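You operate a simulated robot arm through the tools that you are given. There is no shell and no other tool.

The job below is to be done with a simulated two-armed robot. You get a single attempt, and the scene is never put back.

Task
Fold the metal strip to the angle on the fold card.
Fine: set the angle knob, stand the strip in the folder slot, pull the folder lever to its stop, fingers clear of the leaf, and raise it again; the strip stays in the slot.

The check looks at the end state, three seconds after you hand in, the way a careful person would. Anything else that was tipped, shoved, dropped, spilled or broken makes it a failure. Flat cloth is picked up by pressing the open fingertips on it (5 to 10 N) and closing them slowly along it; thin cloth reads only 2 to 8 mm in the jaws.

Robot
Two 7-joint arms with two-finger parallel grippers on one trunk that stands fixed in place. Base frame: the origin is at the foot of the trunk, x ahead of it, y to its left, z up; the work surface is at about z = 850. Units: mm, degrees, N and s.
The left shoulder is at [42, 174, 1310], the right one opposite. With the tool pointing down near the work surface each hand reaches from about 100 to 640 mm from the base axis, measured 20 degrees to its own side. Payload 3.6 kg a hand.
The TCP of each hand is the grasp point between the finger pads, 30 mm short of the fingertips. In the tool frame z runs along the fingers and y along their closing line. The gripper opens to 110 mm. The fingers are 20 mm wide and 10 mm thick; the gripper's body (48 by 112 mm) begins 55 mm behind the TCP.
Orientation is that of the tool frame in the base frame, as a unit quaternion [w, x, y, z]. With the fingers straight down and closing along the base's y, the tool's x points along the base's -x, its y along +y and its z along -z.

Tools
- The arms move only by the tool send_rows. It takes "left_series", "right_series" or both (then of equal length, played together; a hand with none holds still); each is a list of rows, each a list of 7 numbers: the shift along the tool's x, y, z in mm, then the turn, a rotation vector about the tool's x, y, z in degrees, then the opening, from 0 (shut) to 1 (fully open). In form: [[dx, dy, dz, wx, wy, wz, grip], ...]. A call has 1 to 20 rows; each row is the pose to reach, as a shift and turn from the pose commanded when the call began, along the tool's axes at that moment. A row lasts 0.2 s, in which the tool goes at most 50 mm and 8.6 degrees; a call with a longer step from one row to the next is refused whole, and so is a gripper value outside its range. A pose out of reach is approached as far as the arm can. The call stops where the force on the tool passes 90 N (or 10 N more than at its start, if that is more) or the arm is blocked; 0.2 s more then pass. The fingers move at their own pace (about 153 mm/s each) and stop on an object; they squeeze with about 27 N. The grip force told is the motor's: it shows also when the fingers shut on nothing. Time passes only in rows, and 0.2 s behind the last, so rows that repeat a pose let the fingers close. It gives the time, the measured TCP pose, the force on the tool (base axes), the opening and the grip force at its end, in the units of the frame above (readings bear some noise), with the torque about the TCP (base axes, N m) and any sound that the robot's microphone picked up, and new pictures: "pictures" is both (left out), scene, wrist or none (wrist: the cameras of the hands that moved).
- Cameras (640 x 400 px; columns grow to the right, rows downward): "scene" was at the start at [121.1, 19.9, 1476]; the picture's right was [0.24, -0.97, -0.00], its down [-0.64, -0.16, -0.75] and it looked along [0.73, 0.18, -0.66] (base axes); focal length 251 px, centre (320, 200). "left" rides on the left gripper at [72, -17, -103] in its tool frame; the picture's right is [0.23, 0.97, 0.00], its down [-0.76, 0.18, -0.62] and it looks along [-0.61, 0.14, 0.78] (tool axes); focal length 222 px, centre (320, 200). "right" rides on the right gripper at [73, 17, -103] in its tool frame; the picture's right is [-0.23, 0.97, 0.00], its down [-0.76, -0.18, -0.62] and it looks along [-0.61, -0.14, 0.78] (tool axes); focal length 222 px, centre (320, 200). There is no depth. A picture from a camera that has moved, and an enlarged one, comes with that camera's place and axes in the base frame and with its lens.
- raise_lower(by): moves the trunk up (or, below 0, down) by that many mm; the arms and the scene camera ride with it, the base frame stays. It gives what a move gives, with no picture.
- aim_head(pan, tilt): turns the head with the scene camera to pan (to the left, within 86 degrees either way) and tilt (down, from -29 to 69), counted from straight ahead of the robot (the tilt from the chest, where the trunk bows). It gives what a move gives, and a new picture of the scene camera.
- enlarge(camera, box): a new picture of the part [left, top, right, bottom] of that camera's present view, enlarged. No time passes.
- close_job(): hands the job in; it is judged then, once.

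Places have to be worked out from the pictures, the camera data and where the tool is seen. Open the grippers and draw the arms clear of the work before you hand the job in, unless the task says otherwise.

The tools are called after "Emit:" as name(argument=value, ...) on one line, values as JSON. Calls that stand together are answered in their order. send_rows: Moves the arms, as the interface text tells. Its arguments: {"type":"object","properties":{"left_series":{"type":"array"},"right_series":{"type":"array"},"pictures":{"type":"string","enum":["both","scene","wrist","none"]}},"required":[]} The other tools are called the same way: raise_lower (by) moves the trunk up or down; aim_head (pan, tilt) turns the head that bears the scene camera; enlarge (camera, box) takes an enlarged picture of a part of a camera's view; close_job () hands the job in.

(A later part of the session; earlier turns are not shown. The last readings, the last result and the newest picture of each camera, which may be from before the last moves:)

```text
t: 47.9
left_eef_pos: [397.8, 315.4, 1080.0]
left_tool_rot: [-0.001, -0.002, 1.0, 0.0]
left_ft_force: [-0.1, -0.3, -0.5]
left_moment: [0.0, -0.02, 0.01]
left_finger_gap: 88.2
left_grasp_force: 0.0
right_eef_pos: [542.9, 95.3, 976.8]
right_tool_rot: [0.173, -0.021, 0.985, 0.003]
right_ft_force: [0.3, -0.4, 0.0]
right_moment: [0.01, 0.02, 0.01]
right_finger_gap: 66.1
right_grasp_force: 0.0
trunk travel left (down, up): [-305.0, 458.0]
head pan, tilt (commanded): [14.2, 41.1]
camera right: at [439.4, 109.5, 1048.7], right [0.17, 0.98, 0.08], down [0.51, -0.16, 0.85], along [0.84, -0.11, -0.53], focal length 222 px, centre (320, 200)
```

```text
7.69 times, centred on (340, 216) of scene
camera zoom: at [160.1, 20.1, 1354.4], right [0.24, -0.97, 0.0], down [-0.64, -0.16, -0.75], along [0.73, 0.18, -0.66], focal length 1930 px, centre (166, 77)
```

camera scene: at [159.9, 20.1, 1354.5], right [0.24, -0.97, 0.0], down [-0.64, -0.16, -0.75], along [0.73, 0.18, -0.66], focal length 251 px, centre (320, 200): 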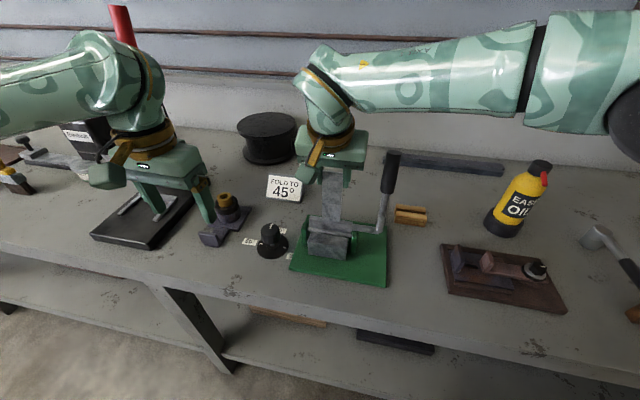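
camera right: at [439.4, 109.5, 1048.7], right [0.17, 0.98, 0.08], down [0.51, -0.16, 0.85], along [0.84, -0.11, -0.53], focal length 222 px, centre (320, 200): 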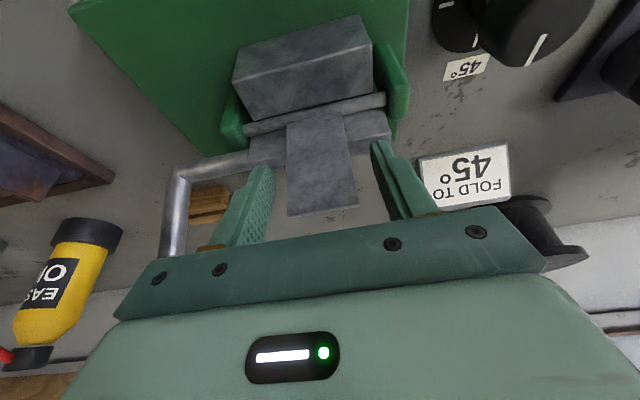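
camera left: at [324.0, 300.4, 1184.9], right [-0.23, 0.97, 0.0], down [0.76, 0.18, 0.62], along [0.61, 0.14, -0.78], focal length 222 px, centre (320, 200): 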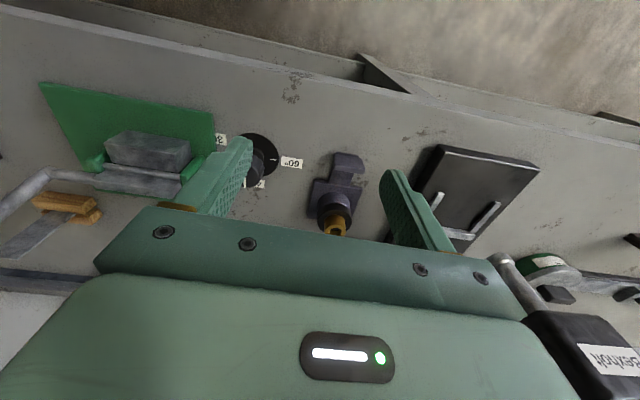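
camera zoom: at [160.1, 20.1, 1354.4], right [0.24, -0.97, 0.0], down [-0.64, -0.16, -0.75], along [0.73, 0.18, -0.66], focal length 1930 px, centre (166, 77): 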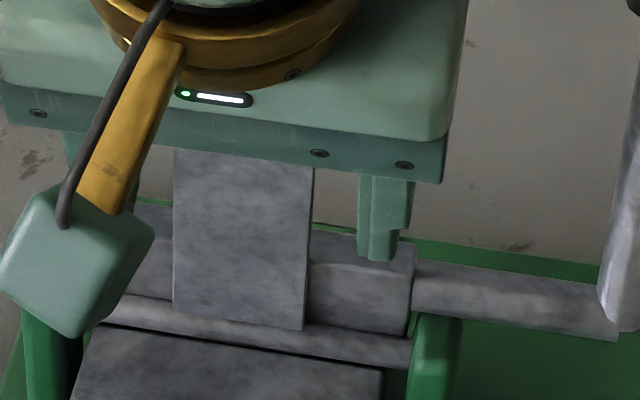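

The strip stands by itself in the slot with clear space to both fingers. I'll withdraw along the finger direction, up and back.

Emit:
send_rows(right_series=[[0, 0, -15, 0, 0, 0, 0.6], [0, 0, -35, 0, 0, 0, 0.6], [0, 0, -60, 0, 0, 0, 0.6], [0, 0, -95, 0, 0, 0, 0.6], [0, 0, -130, 0, 0, 0, 0.6], [0, 0, -130, 0, 0, 0, 0.6]], pictures="both")

Emit:
enlarge(camera="scene", box=[290, 150, 410, 260])

Emit:
enlarge(camera="right", box=[200, 20, 420, 200])

```text
t: 49.3
left_eef_pos: [398.0, 316.9, 1079.7]
left_tool_rot: [0.0, -0.002, 1.0, 0.0]
left_ft_force: [0.7, -0.9, 0.0]
left_moment: [-0.02, -0.03, 0.0]
left_finger_gap: 88.2
left_grasp_force: 0.1
right_eef_pos: [501.5, 93.9, 1099.2]
right_tool_rot: [0.172, -0.021, 0.985, 0.004]
right_ft_force: [-0.8, 0.6, 0.5]
right_moment: [0.03, 0.0, 0.0]
right_finger_gap: 65.9
right_grasp_force: 0.0
trunk travel left (down, up): [-305.0, 458.0]
head pan, tilt (commanded): [14.2, 41.1]
camera scene: at [160.6, 20.2, 1354.3], right [0.24, -0.97, 0.0], down [-0.64, -0.16, -0.75], along [0.73, 0.18, -0.66], focal length 251 px, centre (320, 200)
camera right: at [396.9, 106.9, 1171.5], right [0.17, 0.98, 0.08], down [0.51, -0.16, 0.85], along [0.84, -0.11, -0.53], focal length 222 px, centre (320, 200)
```

scene: 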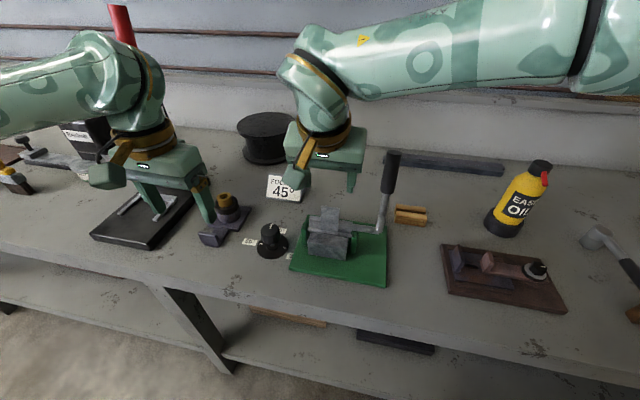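
right: 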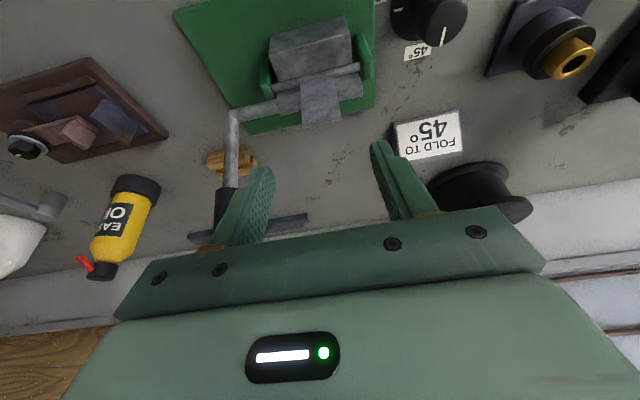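

```text
3.64 times, centred on (350, 205) of scene
camera zoom: at [160.6, 20.2, 1354.3], right [0.24, -0.97, 0.0], down [-0.64, -0.16, -0.75], along [0.73, 0.18, -0.66], focal length 912 px, centre (211, 182)
```

zoom: 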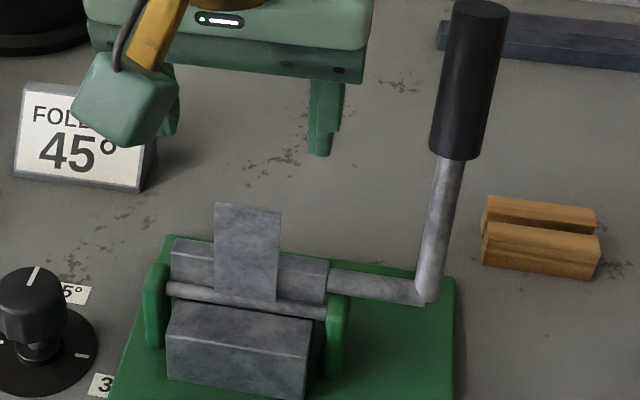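

```text
2.22 times, centred on (310, 110) of right
camera zoom: at [396.9, 106.9, 1171.5], right [0.17, 0.98, 0.08], down [0.51, -0.16, 0.85], along [0.84, -0.11, -0.53], focal length 494 px, centre (342, 400)
```

zoom: 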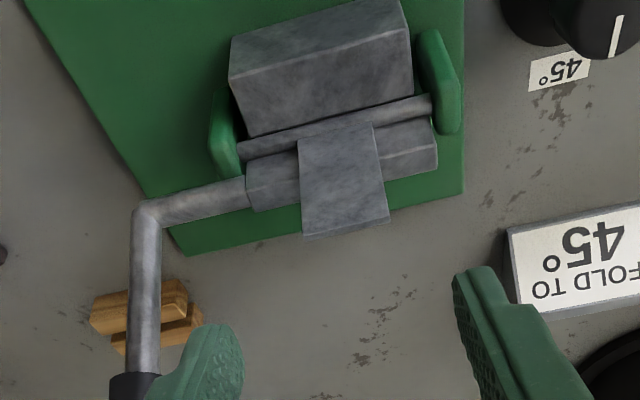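

The strip stands upright in the slot and the knob is on 45°. Next is the lever: I'll swing the right hand in front of the handle (y ≈ -18), opening the gripper and tilting the fingers forward to 40°, for a closer look.

Emit:
send_rows(right_series=[[5.8, -27.6, -10.3, 0, -5, 0, 0.8], [11.5, -55.3, -20.6, 0, -10, 0, 1], [17.3, -83, -31, 0, -15, 0, 1], [23, -110.6, -41.3, 0, -20, 0, 1], [23, -110.6, -41.3, 0, -20, 0, 1]], pictures="both")

Emit:
enlarge(camera="scene", box=[340, 110, 440, 250])

```text
t: 50.5
left_eef_pos: [398.8, 317.6, 1081.8]
left_tool_rot: [0.0, -0.001, 1.0, 0.0]
left_ft_force: [0.3, 0.8, -0.3]
left_moment: [-0.03, -0.02, -0.01]
left_finger_gap: 87.7
left_grasp_force: 0.0
right_eef_pos: [469.3, -16.7, 1130.7]
right_tool_rot: [0.343, -0.02, 0.939, 0.007]
right_ft_force: [0.4, 0.8, 1.2]
right_moment: [0.02, -0.04, -0.01]
right_finger_gap: 110.1
right_grasp_force: 0.1
trunk travel left (down, up): [-305.0, 458.0]
head pan, tilt (commanded): [14.2, 41.1]
camera scene: at [160.4, 20.7, 1354.3], right [0.24, -0.97, 0.0], down [-0.64, -0.16, -0.75], along [0.73, 0.18, -0.66], focal length 251 px, centre (320, 200)
camera right: at [346.7, -3.6, 1162.9], right [0.13, 0.98, 0.15], down [0.19, -0.17, 0.97], along [0.97, -0.1, -0.21], focal length 222 px, centre (320, 200)
```

scene: 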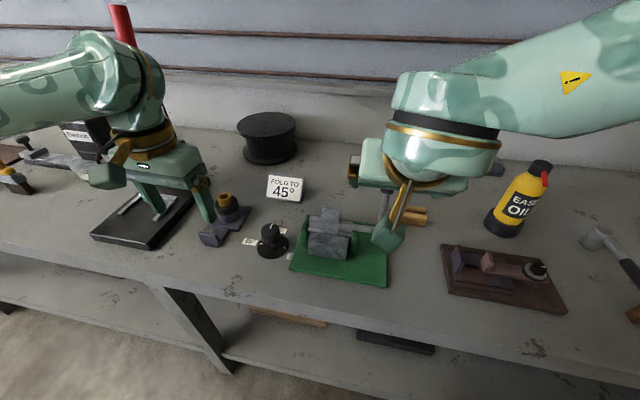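
right: 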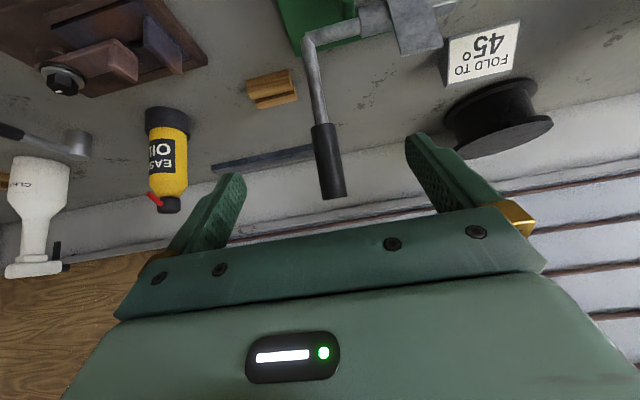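

```text
2.86 times, centred on (390, 180) of scene
camera zoom: at [160.4, 20.7, 1354.3], right [0.24, -0.97, 0.0], down [-0.64, -0.16, -0.75], along [0.73, 0.18, -0.66], focal length 717 px, centre (120, 257)
```

zoom: 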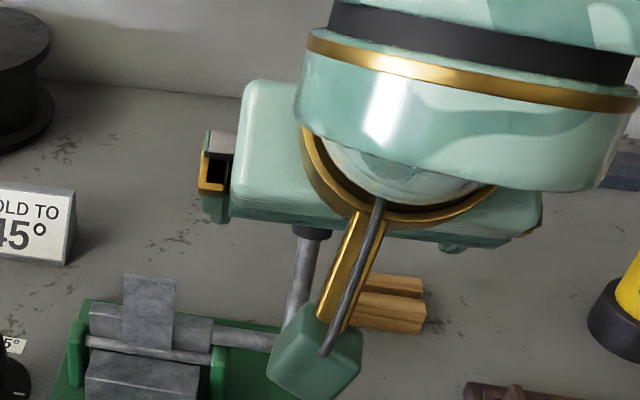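

The hand camera shows the black grip running from about [589, -14, 1022] to [605, -13, 1100]. I'll move so the open fingers straddle it at z ≈ 1070.

Emit:
send_rows(right_series=[[-14.7, -0.7, 32.2, 0, 0, 0, 1], [-29.4, -1.4, 64.4, 0, 0, 0, 1], [-44, -2.2, 96.7, 0, 0, 0, 1], [-58.7, -2.9, 128.9, 0, 0, 0, 1], [-58.7, -2.9, 128.9, 0, 0, 0, 1]], pictures="both")

Emit:
enlarge(camera="right", box=[200, 40, 440, 240])

```text
t: 51.7
left_eef_pos: [397.8, 317.3, 1081.1]
left_tool_rot: [-0.001, -0.002, 1.0, 0.0]
left_ft_force: [-0.5, -0.5, 0.5]
left_moment: [0.0, -0.04, -0.02]
left_finger_gap: 87.9
left_grasp_force: 0.1
right_eef_pos: [596.5, -15.8, 1068.1]
right_tool_rot: [0.342, -0.019, 0.94, 0.007]
right_ft_force: [0.2, 0.1, -0.3]
right_moment: [0.05, -0.03, 0.01]
right_finger_gap: 110.3
right_grasp_force: 0.1
trunk travel left (down, up): [-305.0, 458.0]
head pan, tilt (commanded): [14.2, 41.1]
camera scene: at [159.4, 20.0, 1354.6], right [0.24, -0.97, 0.0], down [-0.64, -0.16, -0.75], along [0.73, 0.18, -0.66], focal length 251 px, centre (320, 200)
camera right: at [473.2, -2.2, 1100.2], right [0.13, 0.98, 0.15], down [0.19, -0.17, 0.97], along [0.97, -0.1, -0.21], focal length 222 px, centre (320, 200)
```

scene: 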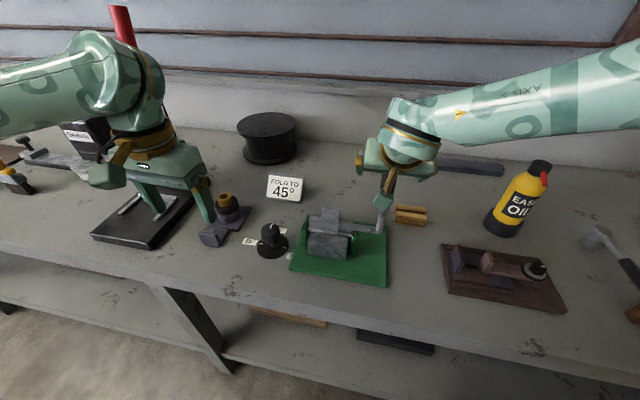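
right: 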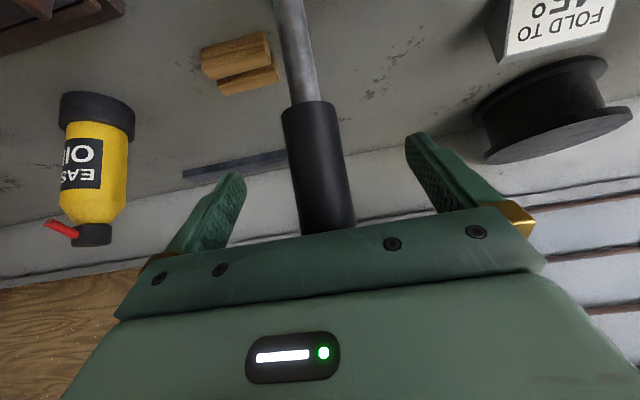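

```text
2.00 times, centred on (320, 140) of right
camera zoom: at [473.2, -2.2, 1100.2], right [0.13, 0.98, 0.15], down [0.19, -0.17, 0.97], along [0.97, -0.1, -0.21], focal length 444 px, centre (320, 320)
```

zoom: 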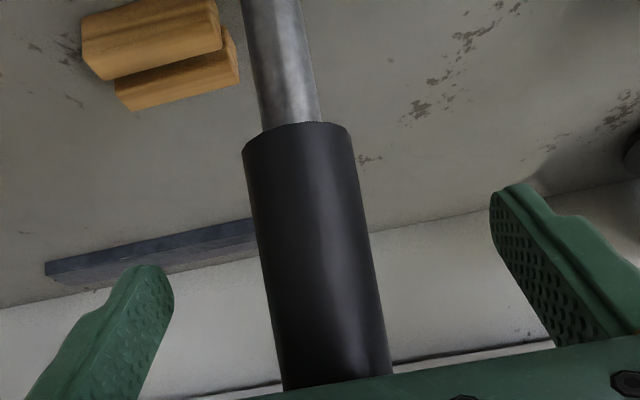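

The grip sits centred between the fingers at the right depth. I'll close on it.

Emit:
send_rows(right_series=[[0, 0, 0, 0, 0, 0, 0.7], [0, 0, 0, 0, 0, 0, 0.45], [0, 0, 0, 0, 0, 0, 0.33], [0, 0, 0, 0, 0, 0, 0.2], [0, 0, 0, 0, 0, 0, 0.2], [0, 0, 0, 0, 0, 0, 0.2]], pictures="wrist")

Emit:
enlarge(camera="scene", box=[290, 130, 440, 260])

```text
t: 53.1
left_eef_pos: [397.6, 318.2, 1079.3]
left_tool_rot: [0.0, -0.003, 1.0, -0.001]
left_ft_force: [0.4, -0.5, -1.0]
left_moment: [0.02, 0.0, -0.01]
left_finger_gap: 88.2
left_grasp_force: 0.0
right_eef_pos: [595.3, -14.2, 1067.6]
right_tool_rot: [0.341, -0.02, 0.94, 0.007]
right_ft_force: [-0.2, 9.8, -1.7]
right_moment: [0.25, 0.05, 0.09]
right_finger_gap: 28.8
right_grasp_force: 44.8
trunk travel left (down, up): [-305.0, 458.0]
head pan, tilt (commanded): [14.2, 41.1]
camera right: at [473.3, -0.1, 1100.0], right [0.13, 0.98, 0.15], down [0.19, -0.17, 0.97], along [0.97, -0.1, -0.21], focal length 222 px, centre (320, 200)
```

right: 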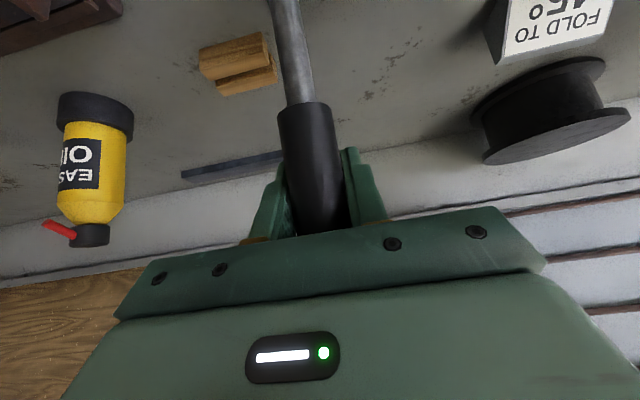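

```text
3.08 times, centred on (365, 195) of scene
camera zoom: at [160.1, 21.9, 1354.4], right [0.25, -0.97, 0.0], down [-0.64, -0.16, -0.75], along [0.73, 0.18, -0.66], focal length 772 px, centre (182, 215)
```

zoom: 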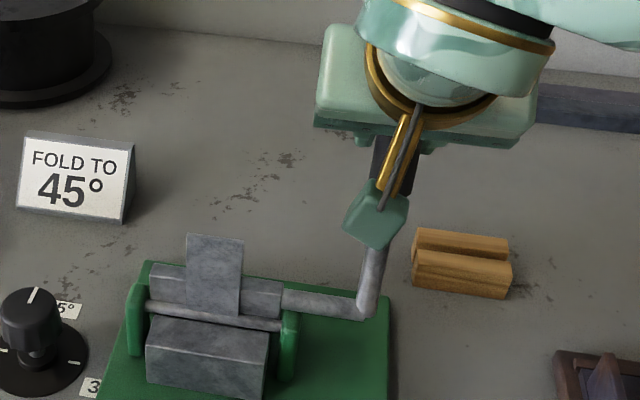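

The grip is held (28.8 mm, full squeeze). I'll pull a first small stretch, about 5° along the arc around the hinge at [542, 912], to feel the resistance and watch the leaf.

Emit:
send_rows(right_series=[[1.9, 0.15, -3, 0, 0, 0, 0.2], [3.8, 0.3, -6, 0, 0, 0, 0.2], [5.9, 0.45, -9, 0, 0, 0, 0.2], [7.9, 0.6, -11.9, 0, 0, 0, 0.2], [7.9, 0.6, -11.9, 0, 0, 0, 0.2]], pictures="wrist")

Emit:
enlarge(camera="scene", box=[290, 150, 410, 260])

```text
t: 54.3
left_eef_pos: [399.0, 318.4, 1078.6]
left_tool_rot: [-0.001, -0.003, 1.0, 0.0]
left_ft_force: [0.7, -0.2, 0.3]
left_moment: [-0.01, 0.04, 0.01]
left_finger_gap: 87.7
left_grasp_force: 0.0
right_eef_pos: [584.5, -12.6, 1071.3]
right_tool_rot: [0.34, -0.022, 0.94, 0.006]
right_ft_force: [4.2, 15.1, -19.4]
right_moment: [0.04, -1.18, -0.13]
right_finger_gap: 28.8
right_grasp_force: 44.8
trunk travel left (down, up): [-305.0, 458.0]
head pan, tilt (commanded): [14.2, 41.1]
camera right: at [461.4, -0.4, 1103.5], right [0.13, 0.98, 0.14], down [0.2, -0.17, 0.97], along [0.97, -0.1, -0.21], focal length 222 px, centre (320, 200)
```

right: 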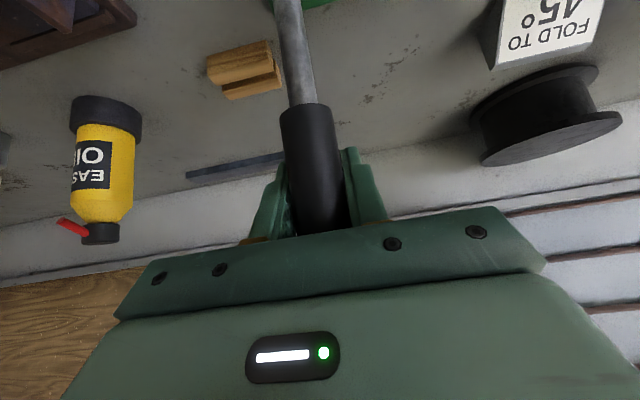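

```text
3.64 times, centred on (350, 205) of scene
camera zoom: at [162.5, 22.5, 1353.9], right [0.24, -0.97, 0.0], down [-0.64, -0.16, -0.75], along [0.73, 0.18, -0.66], focal length 912 px, centre (211, 182)
```

zoom: 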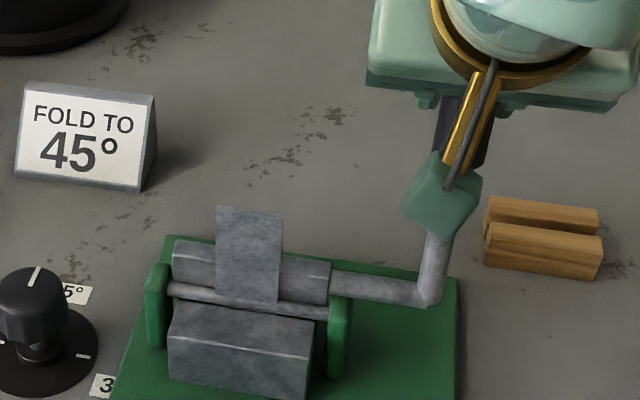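

The lever moves, but at a fixed hand angle it twists in the grip (1.2 N·m). I'll let go, turn the hand more upright to about 15° so it can rotate along with the lever, and regrip.

Emit:
send_rows(right_series=[[0, 0, 0, 0, 0, 0, 0.4], [0, 0, 0, 0, 0, 0, 0.7], [0, 0, 0, 0, 6, 0, 0.8], [0, 0, 0, 0, 12, 0, 0.8], [0, 0, 0, 0, 18, 0, 0.8], [0, 0, 0, 0, 25, 0, 0.8], [0, 0, 0, 0, 25, 0, 0.8]], pictures="both")

Emit:
enlarge(camera="right", box=[200, 20, 440, 240])

Emit:
enlarge(camera="scene", box=[290, 130, 430, 260])

```text
t: 55.9
left_eef_pos: [398.1, 317.5, 1081.8]
left_tool_rot: [0.0, -0.002, 1.0, 0.001]
left_ft_force: [-0.5, -0.1, 0.1]
left_moment: [-0.01, 0.01, -0.02]
left_finger_gap: 87.7
left_grasp_force: 0.0
right_eef_pos: [581.9, -14.7, 1073.6]
right_tool_rot: [0.128, -0.021, 0.991, 0.003]
right_ft_force: [-0.7, -0.9, 0.9]
right_moment: [0.03, -0.04, 0.01]
right_finger_gap: 88.3
right_grasp_force: 0.0
trunk travel left (down, up): [-305.0, 458.0]
head pan, tilt (commanded): [14.2, 41.1]
camera scene: at [160.0, 20.0, 1354.5], right [0.24, -0.97, 0.0], down [-0.64, -0.16, -0.75], along [0.73, 0.18, -0.66], focal length 251 px, centre (320, 200)
camera right: at [485.6, -0.9, 1154.3], right [0.18, 0.98, 0.06], down [0.58, -0.15, 0.8], along [0.79, -0.11, -0.6], focal length 222 px, centre (320, 200)
```

scene: 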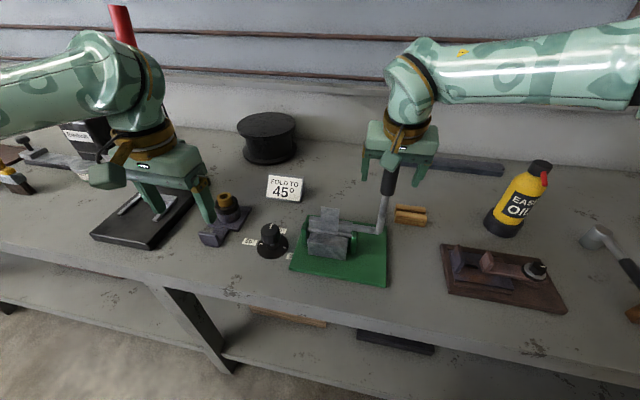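
right: 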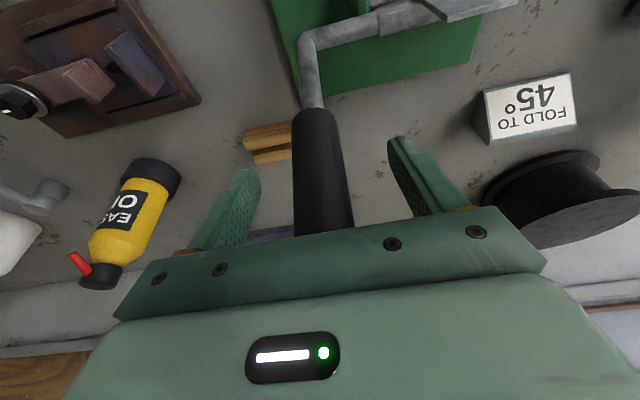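

```text
1.82 times, centred on (320, 130) of right
camera zoom: at [485.6, -0.9, 1154.3], right [0.18, 0.98, 0.06], down [0.58, -0.15, 0.8], along [0.79, -0.11, -0.6], focal length 404 px, centre (320, 327)
```

zoom: 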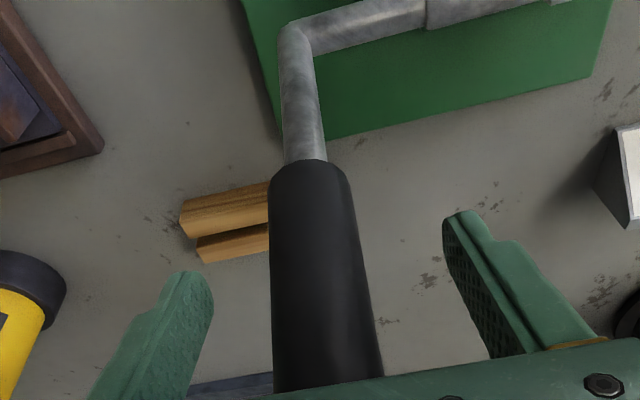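

```text
3.08 times, centred on (360, 195) of scene
camera zoom: at [160.0, 20.0, 1354.5], right [0.24, -0.97, 0.0], down [-0.64, -0.16, -0.75], along [0.73, 0.18, -0.66], focal length 772 px, centre (197, 215)
```

zoom: 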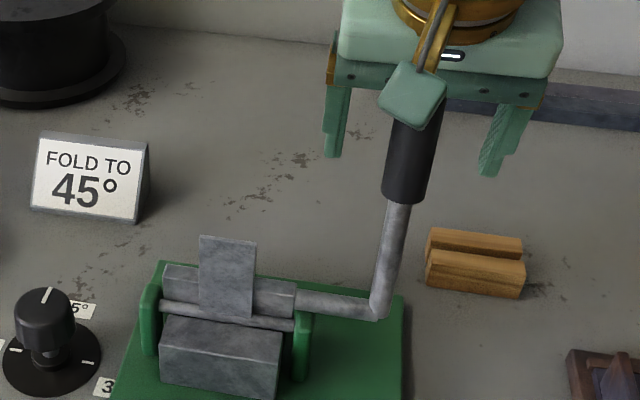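

The handle is centred between the upright fingers and the lever stayed where I left it, at about 14° from vertical. I'll grip it and pull another 12°, rotating the hand with the lever.

Emit:
send_rows(right_series=[[0, 0, 0, 0, 0, 0, 0.5], [0, 0, 0, 0, 0, 0, 0.33], [0, 0, 0, 0, 0, 0, 0.2], [0, 0, 0, 0, 0, 0, 0.2], [0, 0, 0, 0, 0, 0, 0.2], [5.17, 0.24, -2.7, 0, -2, 0, 0.2], [10.4, 0.48, -5.2, 0, -4, 0, 0.2], [15.6, 0.73, -7.5, 0, -6, 0, 0.2], [21, 0.97, -9.6, 0, -8, 0, 0.2], [26.4, 1.2, -11.6, 0, -10, 0, 0.2], [32, 1.46, -13.4, 0, -12, 0, 0.2], [32, 1.46, -13.4, 0, -12, 0, 0.2]], pictures="both")

Emit:
enlarge(camera="scene", box=[290, 150, 410, 260])

```text
t: 58.5
left_eef_pos: [397.9, 318.0, 1080.5]
left_tool_rot: [0.0, -0.001, 1.0, -0.001]
left_ft_force: [-0.7, 0.6, 0.0]
left_moment: [0.02, -0.02, -0.02]
left_finger_gap: 88.2
left_grasp_force: 0.1
right_eef_pos: [548.8, -15.8, 1077.9]
right_tool_rot: [0.233, -0.019, 0.972, 0.005]
right_ft_force: [5.7, 4.1, -1.3]
right_moment: [0.04, -0.39, -0.5]
right_finger_gap: 28.9
right_grasp_force: 44.6
trunk travel left (down, up): [-305.0, 458.0]
head pan, tilt (commanded): [14.2, 41.1]
camera scene: at [161.1, 20.7, 1354.3], right [0.24, -0.97, 0.0], down [-0.64, -0.16, -0.75], along [0.73, 0.18, -0.66], focal length 251 px, centre (320, 200)
camera right: at [436.6, -1.1, 1136.1], right [0.16, 0.98, 0.1], down [0.4, -0.16, 0.9], along [0.9, -0.11, -0.42], focal length 222 px, centre (320, 200)
```

scene: 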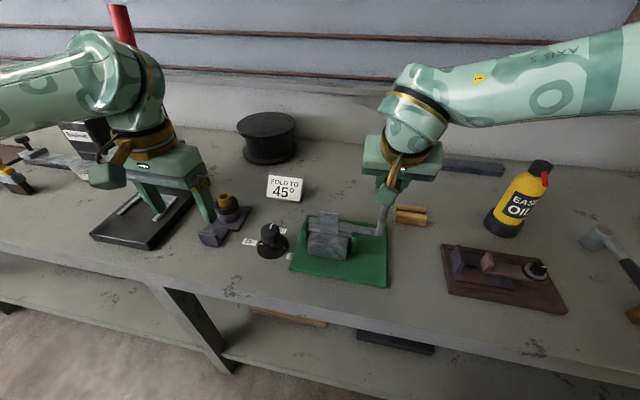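
right: 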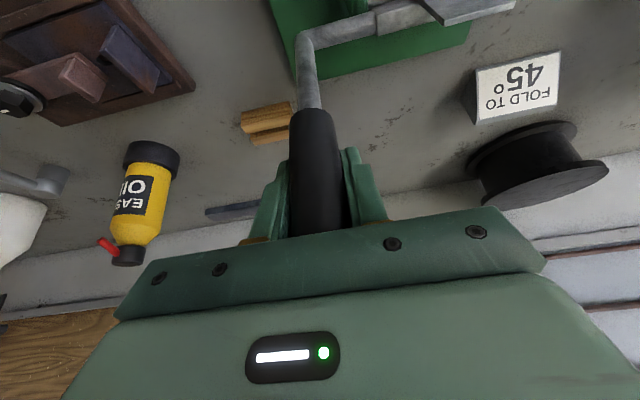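

```text
3.64 times, centred on (350, 205) of scene
camera zoom: at [161.1, 20.7, 1354.3], right [0.24, -0.97, 0.0], down [-0.64, -0.16, -0.75], along [0.73, 0.18, -0.66], focal length 912 px, centre (211, 182)
```

zoom: 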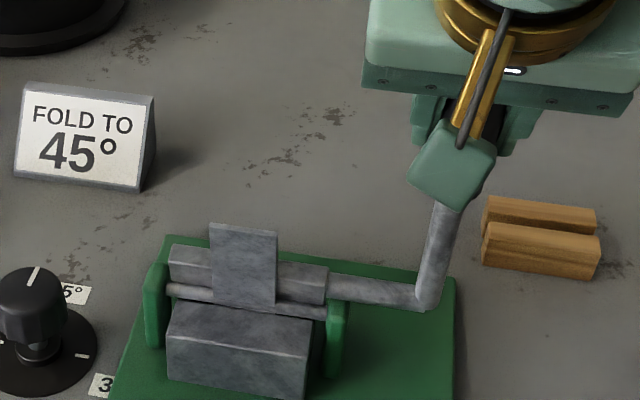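

The pull is smooth (about 6 N) and the strip's upper part is starting to lean toward the robot. I'll continue along the arc for another 16°.

Emit:
send_rows(right_series=[[5.1, 0.23, -2.7, 0, -2, 0, 0.2], [10.3, 0.45, -5.25, 0, -4, 0, 0.2], [15.6, 0.68, -7.6, 0, -6, 0, 0.2], [20.9, 0.9, -9.75, 0, -8, 0, 0.2], [26.4, 1.13, -11.7, 0, -10, 0, 0.2], [31.9, 1.35, -13.4, 0, -12, 0, 0.2], [37.5, 1.57, -15, 0, -14, 0, 0.2], [43.1, 1.79, -16.4, 0, -16, 0, 0.2], [43.1, 1.79, -16.4, 0, -16, 0, 0.2]], pictures="both")

Emit:
enlarge(camera="scene", box=[290, 150, 410, 260])

```text
t: 60.5
left_eef_pos: [398.9, 316.2, 1080.6]
left_tool_rot: [-0.001, -0.001, 1.0, 0.0]
left_ft_force: [-0.1, 0.2, 0.1]
left_moment: [0.01, -0.03, -0.01]
left_finger_gap: 88.1
left_grasp_force: 0.0
right_eef_pos: [503.2, -16.4, 1073.0]
right_tool_rot: [0.365, -0.019, 0.931, 0.007]
right_ft_force: [7.6, -3.0, -6.5]
right_moment: [-0.21, -0.66, -0.34]
right_finger_gap: 28.9
right_grasp_force: 44.9
trunk travel left (down, up): [-305.0, 458.0]
head pan, tilt (commanded): [14.2, 41.1]
camera scene: at [161.7, 19.4, 1354.2], right [0.24, -0.97, 0.0], down [-0.64, -0.16, -0.75], along [0.73, 0.18, -0.66], focal length 251 px, centre (320, 200)
camera right: at [379.4, -3.3, 1097.5], right [0.13, 0.98, 0.15], down [0.14, -0.17, 0.97], along [0.98, -0.1, -0.16], focal length 222 px, centre (320, 200)
```

scene: 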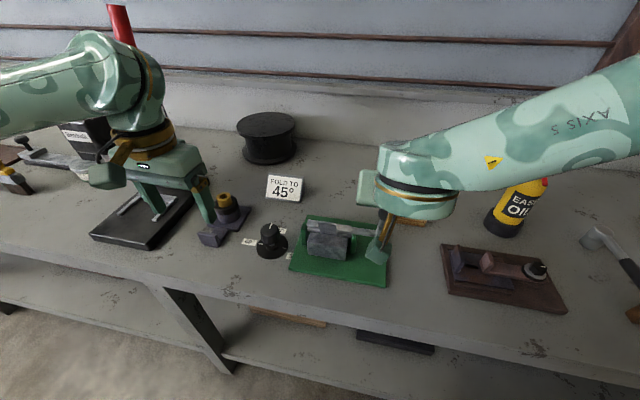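
right: 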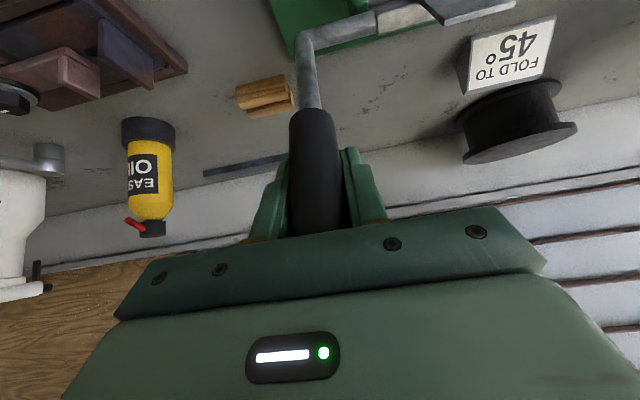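

```text
3.64 times, centred on (350, 205) of scene
camera zoom: at [161.7, 19.4, 1354.2], right [0.24, -0.97, 0.0], down [-0.64, -0.16, -0.75], along [0.73, 0.18, -0.66], focal length 912 px, centre (211, 182)
```

zoom: 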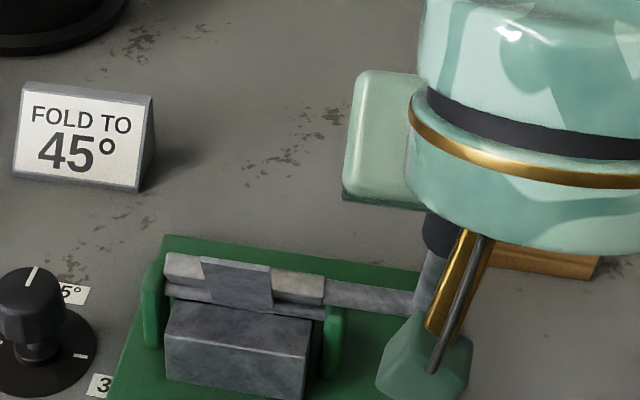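

The leaf is pushing the strip over as intended and the forces are still low. I'll continue another 10°, getting close to where the 45° stop should be.

Emit:
send_rows(right_series=[[5.1, 0.22, -2.7, 0, -2, 0, 0.2], [10.4, 0.45, -5.3, 0, -4, 0, 0.2], [15.6, 0.66, -7.5, 0, -6, 0, 0.2], [21.1, 0.88, -9.7, 0, -8, 0, 0.2], [26.6, 1.1, -11.6, 0, -10, 0, 0.2], [26.6, 1.1, -11.6, 0, -10, 0, 0.2]], pictures="both")

Emit:
enlarge(camera="scene", box=[290, 150, 410, 260])

Emit:
enlarge(camera="left", box=[60, 80, 240, 210])

```text
t: 61.9
left_eef_pos: [400.5, 315.6, 1080.2]
left_tool_rot: [-0.001, -0.003, 1.0, 0.0]
left_ft_force: [0.3, -0.3, -0.3]
left_moment: [-0.03, -0.01, -0.02]
left_finger_gap: 88.0
left_grasp_force: 0.0
right_eef_pos: [475.9, -17.5, 1061.3]
right_tool_rot: [0.445, -0.017, 0.895, 0.009]
right_ft_force: [15.0, -8.6, -7.9]
right_moment: [-0.28, -1.17, -0.21]
right_finger_gap: 29.3
right_grasp_force: 45.1
trunk travel left (down, up): [-305.0, 458.0]
head pan, tilt (commanded): [14.2, 41.1]
camera scene: at [162.9, 18.6, 1354.0], right [0.24, -0.97, 0.0], down [-0.64, -0.16, -0.75], along [0.73, 0.18, -0.66], focal length 251 px, centre (320, 200)
camera right: at [349.8, -4.3, 1065.8], right [0.1, 0.98, 0.18], down [-0.03, -0.18, 0.98], along [0.99, -0.1, 0.01], focal length 222 px, centre (320, 200)
```

scene: 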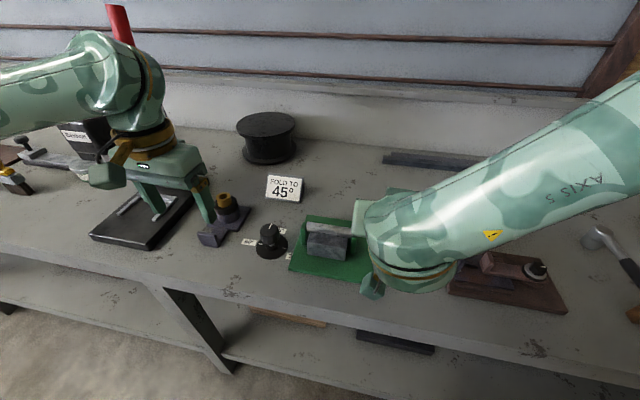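
right: 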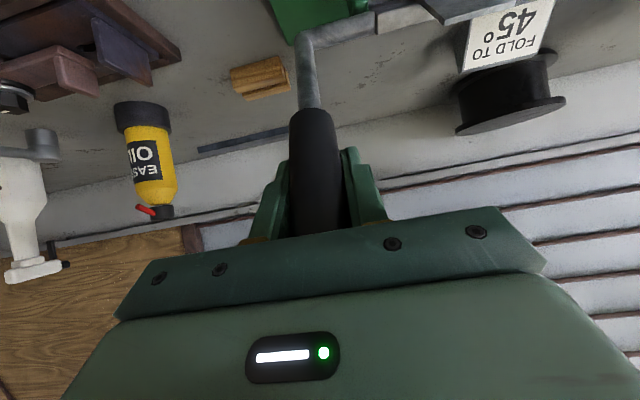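

```text
3.64 times, centred on (350, 205) of scene
camera zoom: at [162.9, 18.6, 1354.0], right [0.24, -0.97, 0.0], down [-0.64, -0.16, -0.75], along [0.73, 0.18, -0.66], focal length 912 px, centre (211, 182)
```

zoom: 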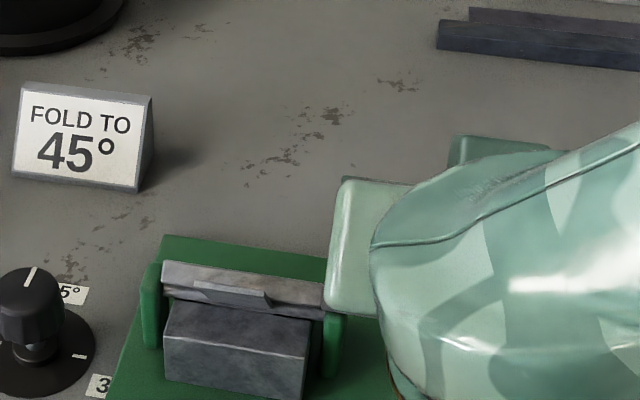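

```text
3.08 times, centred on (150, 145) of left
camera zoom: at [327.4, 298.6, 1184.3], right [-0.23, 0.97, 0.0], down [0.76, 0.18, 0.62], along [0.6, 0.14, -0.78], focal length 684 px, centre (843, 369)
```

zoom: 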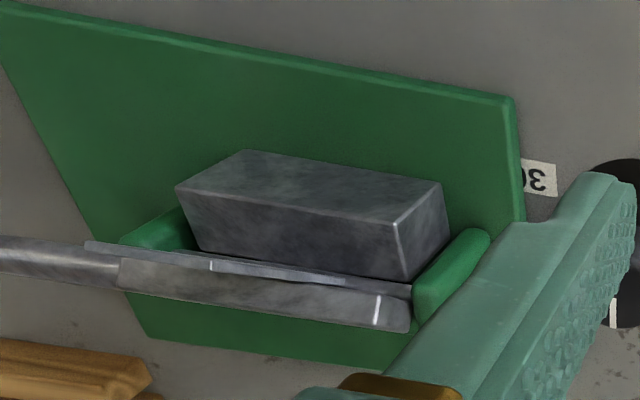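

The strip is now nearly edge-on to the head camera, so it's folded about 40°, and the reaction is 15 N. I'll pull the next 4° in small steps to find the stop.

Emit:
send_rows(right_series=[[2.5, 0.1, -1.35, 0, -1, 0, 0.2], [5, 0.2, -2.7, 0, -2, 0, 0.2], [7.7, 0.3, -3.95, 0, -3, 0, 0.2], [10.3, 0.4, -5.2, 0, -4, 0, 0.2], [10.3, 0.4, -5.2, 0, -4, 0, 0.2]], pictures="none")

Emit:
enlarge(camera="scene", box=[290, 190, 370, 260])

Emit:
enlarge(camera="left", box=[60, 80, 240, 210])

```text
t: 63.1
left_eef_pos: [399.9, 314.5, 1080.6]
left_tool_rot: [0.0, -0.002, 1.0, 0.0]
left_ft_force: [-0.6, 0.1, -0.1]
left_moment: [0.03, -0.01, -0.01]
left_finger_gap: 88.3
left_grasp_force: 0.1
right_eef_pos: [466.4, -17.6, 1056.4]
right_tool_rot: [0.476, -0.017, 0.879, 0.009]
right_ft_force: [11.0, -10.7, -14.0]
right_moment: [-0.21, -0.27, -0.2]
right_finger_gap: 28.9
right_grasp_force: 44.5
trunk travel left (down, up): [-305.0, 458.0]
head pan, tilt (commanded): [14.2, 41.1]
```

```text
5.71 times, centred on (330, 225) of scene
camera zoom: at [163.0, 18.2, 1354.0], right [0.24, -0.97, 0.0], down [-0.64, -0.16, -0.75], along [0.73, 0.19, -0.66], focal length 1434 px, centre (263, 57)
```

zoom: 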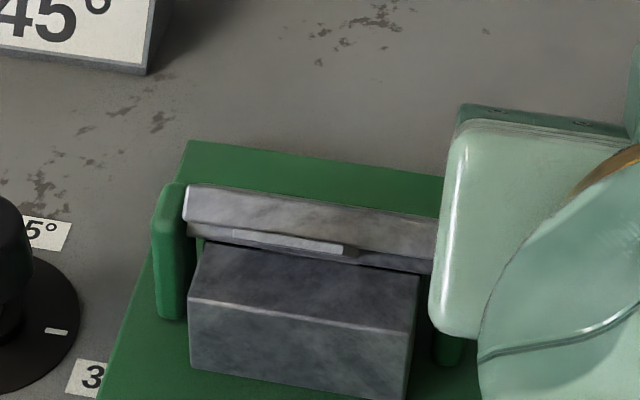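

```text
3.08 times, centred on (150, 145) of left
camera zoom: at [327.4, 298.2, 1184.4], right [-0.23, 0.97, 0.0], down [0.76, 0.18, 0.62], along [0.6, 0.14, -0.78], focal length 684 px, centre (843, 369)
```

zoom: 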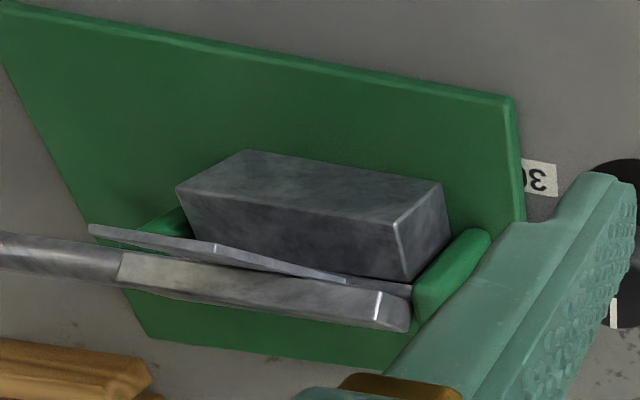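

There's little tangential resistance, so this isn't the stop yet; the lever has turned about 46° from where it started. I'll pull on in 1° steps.

Emit:
send_rows(right_series=[[2.8, 0.1, -0.9, 0, -0.7, 0, 0.2], [5.4, 0.2, -1.9, 0, -1.4, 0, 0.2], [5.4, 0.2, -1.9, 0, -1.4, 0, 0.2]], pictures="none")

```text
t: 63.9
left_eef_pos: [399.5, 314.4, 1080.8]
left_tool_rot: [-0.001, -0.001, 1.0, 0.001]
left_ft_force: [-0.4, 0.0, 0.7]
left_moment: [0.0, 0.05, 0.0]
left_finger_gap: 88.0
left_grasp_force: 0.1
right_eef_pos: [462.4, -19.1, 1054.8]
right_tool_rot: [0.487, -0.016, 0.873, 0.01]
right_ft_force: [16.2, -15.3, -5.3]
right_moment: [-0.59, -1.35, -0.06]
right_finger_gap: 29.1
right_grasp_force: 45.2
trunk travel left (down, up): [-305.0, 458.0]
head pan, tilt (commanded): [14.2, 41.1]
```

The resistance is rising a little (12 N tangential), along with a side load, because the lever's plane is slightly yawed. I'll pull 2° more, easing 1 mm toward -y.

Emit:
send_rows(right_series=[[2.7, -0.6, -1.2, 0, -0.7, 0, 0.2], [5.3, -1.2, -2.3, 0, -1.4, 0, 0.2], [5.3, -1.2, -2.3, 0, -1.4, 0, 0.2]], pictures="none")

Emit:
enlarge(camera="scene", box=[290, 190, 370, 260])

Emit:
enlarge(camera="left", box=[60, 80, 240, 210])

```text
t: 64.7
left_eef_pos: [399.5, 315.2, 1080.3]
left_tool_rot: [-0.001, -0.002, 1.0, 0.0]
left_ft_force: [-0.1, 0.4, 0.2]
left_moment: [-0.03, -0.02, -0.01]
left_finger_gap: 88.0
left_grasp_force: 0.0
right_eef_pos: [456.8, -17.6, 1051.8]
right_tool_rot: [0.497, -0.017, 0.868, 0.011]
right_ft_force: [13.2, -11.4, -0.6]
right_moment: [-0.63, -1.44, -0.22]
right_finger_gap: 28.7
right_grasp_force: 45.3
trunk travel left (down, up): [-305.0, 458.0]
head pan, tilt (commanded): [14.2, 41.1]
```

```text
5.71 times, centred on (330, 225) of scene
camera zoom: at [162.2, 18.3, 1354.2], right [0.24, -0.97, 0.0], down [-0.64, -0.16, -0.75], along [0.73, 0.19, -0.66], focal length 1434 px, centre (263, 57)
```

zoom: 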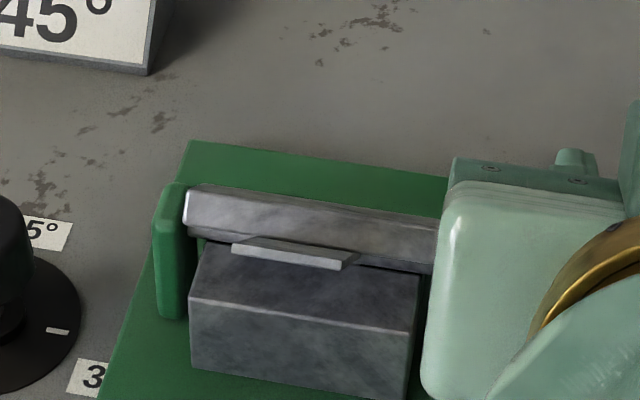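

```text
3.08 times, centred on (150, 145) of left
camera zoom: at [326.6, 298.4, 1184.7], right [-0.23, 0.97, 0.0], down [0.76, 0.18, 0.62], along [0.6, 0.14, -0.78], focal length 684 px, centre (843, 369)
```

zoom: 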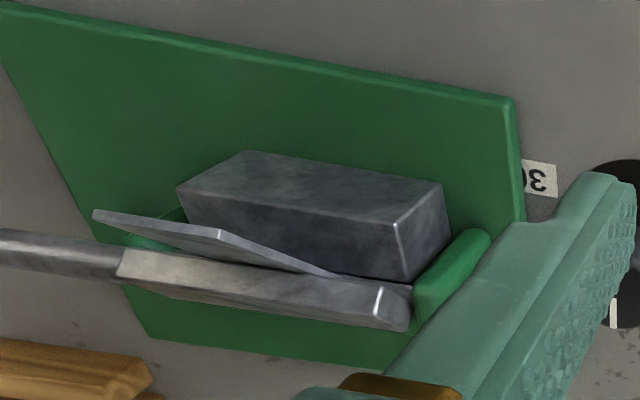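

Still no hard stop at about 49° of lever travel, and the strip now looks slightly past edge-on. The stop is set by the knob, so I'll keep pulling in 2° steps until the force clearly rises.

Emit:
send_rows(right_series=[[2.6, -0.5, -1.3, 0, -0.8, 0, 0.2], [5.2, -1.0, -2.5, 0, -1.6, 0, 0.2], [5.2, -1.0, -2.5, 0, -1.6, 0, 0.2]], pictures="none")

Emit:
enlarge(camera="left", box=[60, 80, 240, 210])

```text
t: 65.5
left_eef_pos: [399.1, 315.3, 1079.8]
left_tool_rot: [0.0, -0.003, 1.0, 0.0]
left_ft_force: [0.4, 0.4, 0.1]
left_moment: [0.01, -0.03, -0.01]
left_finger_gap: 87.8
left_grasp_force: 0.1
right_eef_pos: [452.2, -18.6, 1048.1]
right_tool_rot: [0.509, -0.018, 0.861, 0.011]
right_ft_force: [15.1, -5.8, 9.1]
right_moment: [-0.73, 0.96, -0.36]
right_finger_gap: 28.9
right_grasp_force: 44.5
trunk travel left (down, up): [-305.0, 458.0]
head pan, tilt (commanded): [14.2, 41.1]
```

```text
3.08 times, centred on (150, 145) of left
camera zoom: at [326.4, 299.3, 1184.6], right [-0.23, 0.97, 0.0], down [0.76, 0.18, 0.62], along [0.6, 0.14, -0.78], focal length 684 px, centre (843, 369)
```

zoom: 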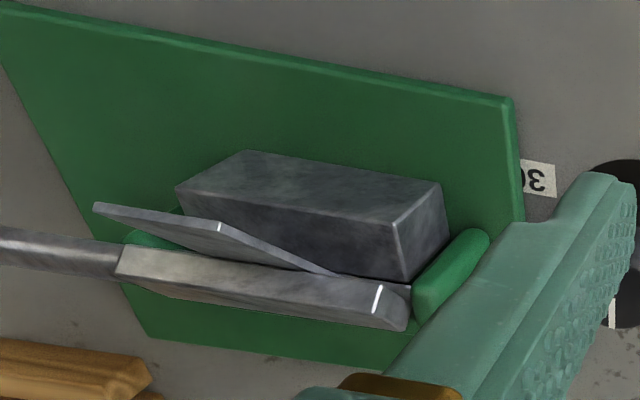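

The moment flipped sign and the tangential force went up to about 18 N, which suggests the lever has met its stop. I'll pull 2 mm more without rotating to confirm it is solid.

Emit:
send_rows(right_series=[[1.3, -0.2, -0.6, 0, 0, 0, 0.2], [2.6, -0.4, -1.3, 0, 0, 0, 0.2], [2.6, -0.4, -1.3, 0, 0, 0, 0.2]], pictures="none")

Emit:
enlarge(camera="left", box=[60, 80, 240, 210])

Emit:
enlarge(camera="scene", box=[290, 190, 370, 260])

```text
t: 66.3
left_eef_pos: [397.9, 316.6, 1081.0]
left_tool_rot: [-0.001, -0.002, 1.0, 0.001]
left_ft_force: [0.5, -0.7, 0.3]
left_moment: [0.0, 0.0, 0.02]
left_finger_gap: 88.1
left_grasp_force: 0.1
right_eef_pos: [450.9, -19.5, 1046.9]
right_tool_rot: [0.511, -0.016, 0.859, 0.011]
right_ft_force: [27.4, -4.1, 28.3]
right_moment: [-1.18, 0.14, -0.83]
right_finger_gap: 28.9
right_grasp_force: 45.5
trunk travel left (down, up): [-305.0, 458.0]
head pan, tilt (commanded): [14.2, 41.1]
```

```text
3.08 times, centred on (150, 145) of left
camera zoom: at [327.0, 299.6, 1184.6], right [-0.23, 0.97, 0.0], down [0.76, 0.18, 0.62], along [0.6, 0.14, -0.78], focal length 684 px, centre (843, 369)
```

zoom: 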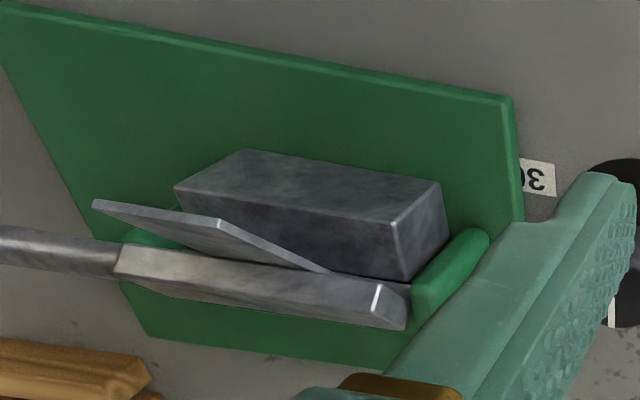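

```text
5.71 times, centred on (330, 225) of scene
camera zoom: at [162.5, 19.7, 1354.4], right [0.24, -0.97, 0.0], down [-0.64, -0.16, -0.75], along [0.73, 0.18, -0.66], focal length 1434 px, centre (263, 57)
```

zoom: 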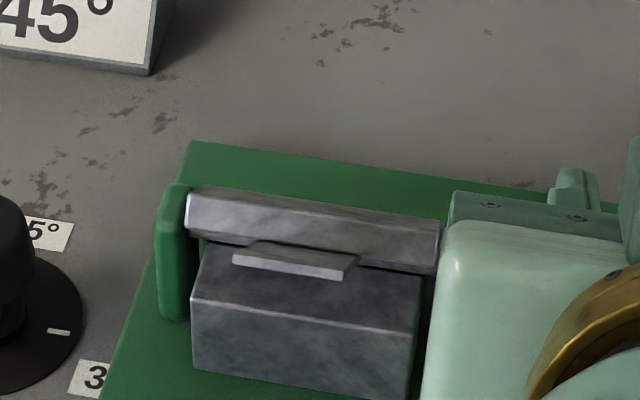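

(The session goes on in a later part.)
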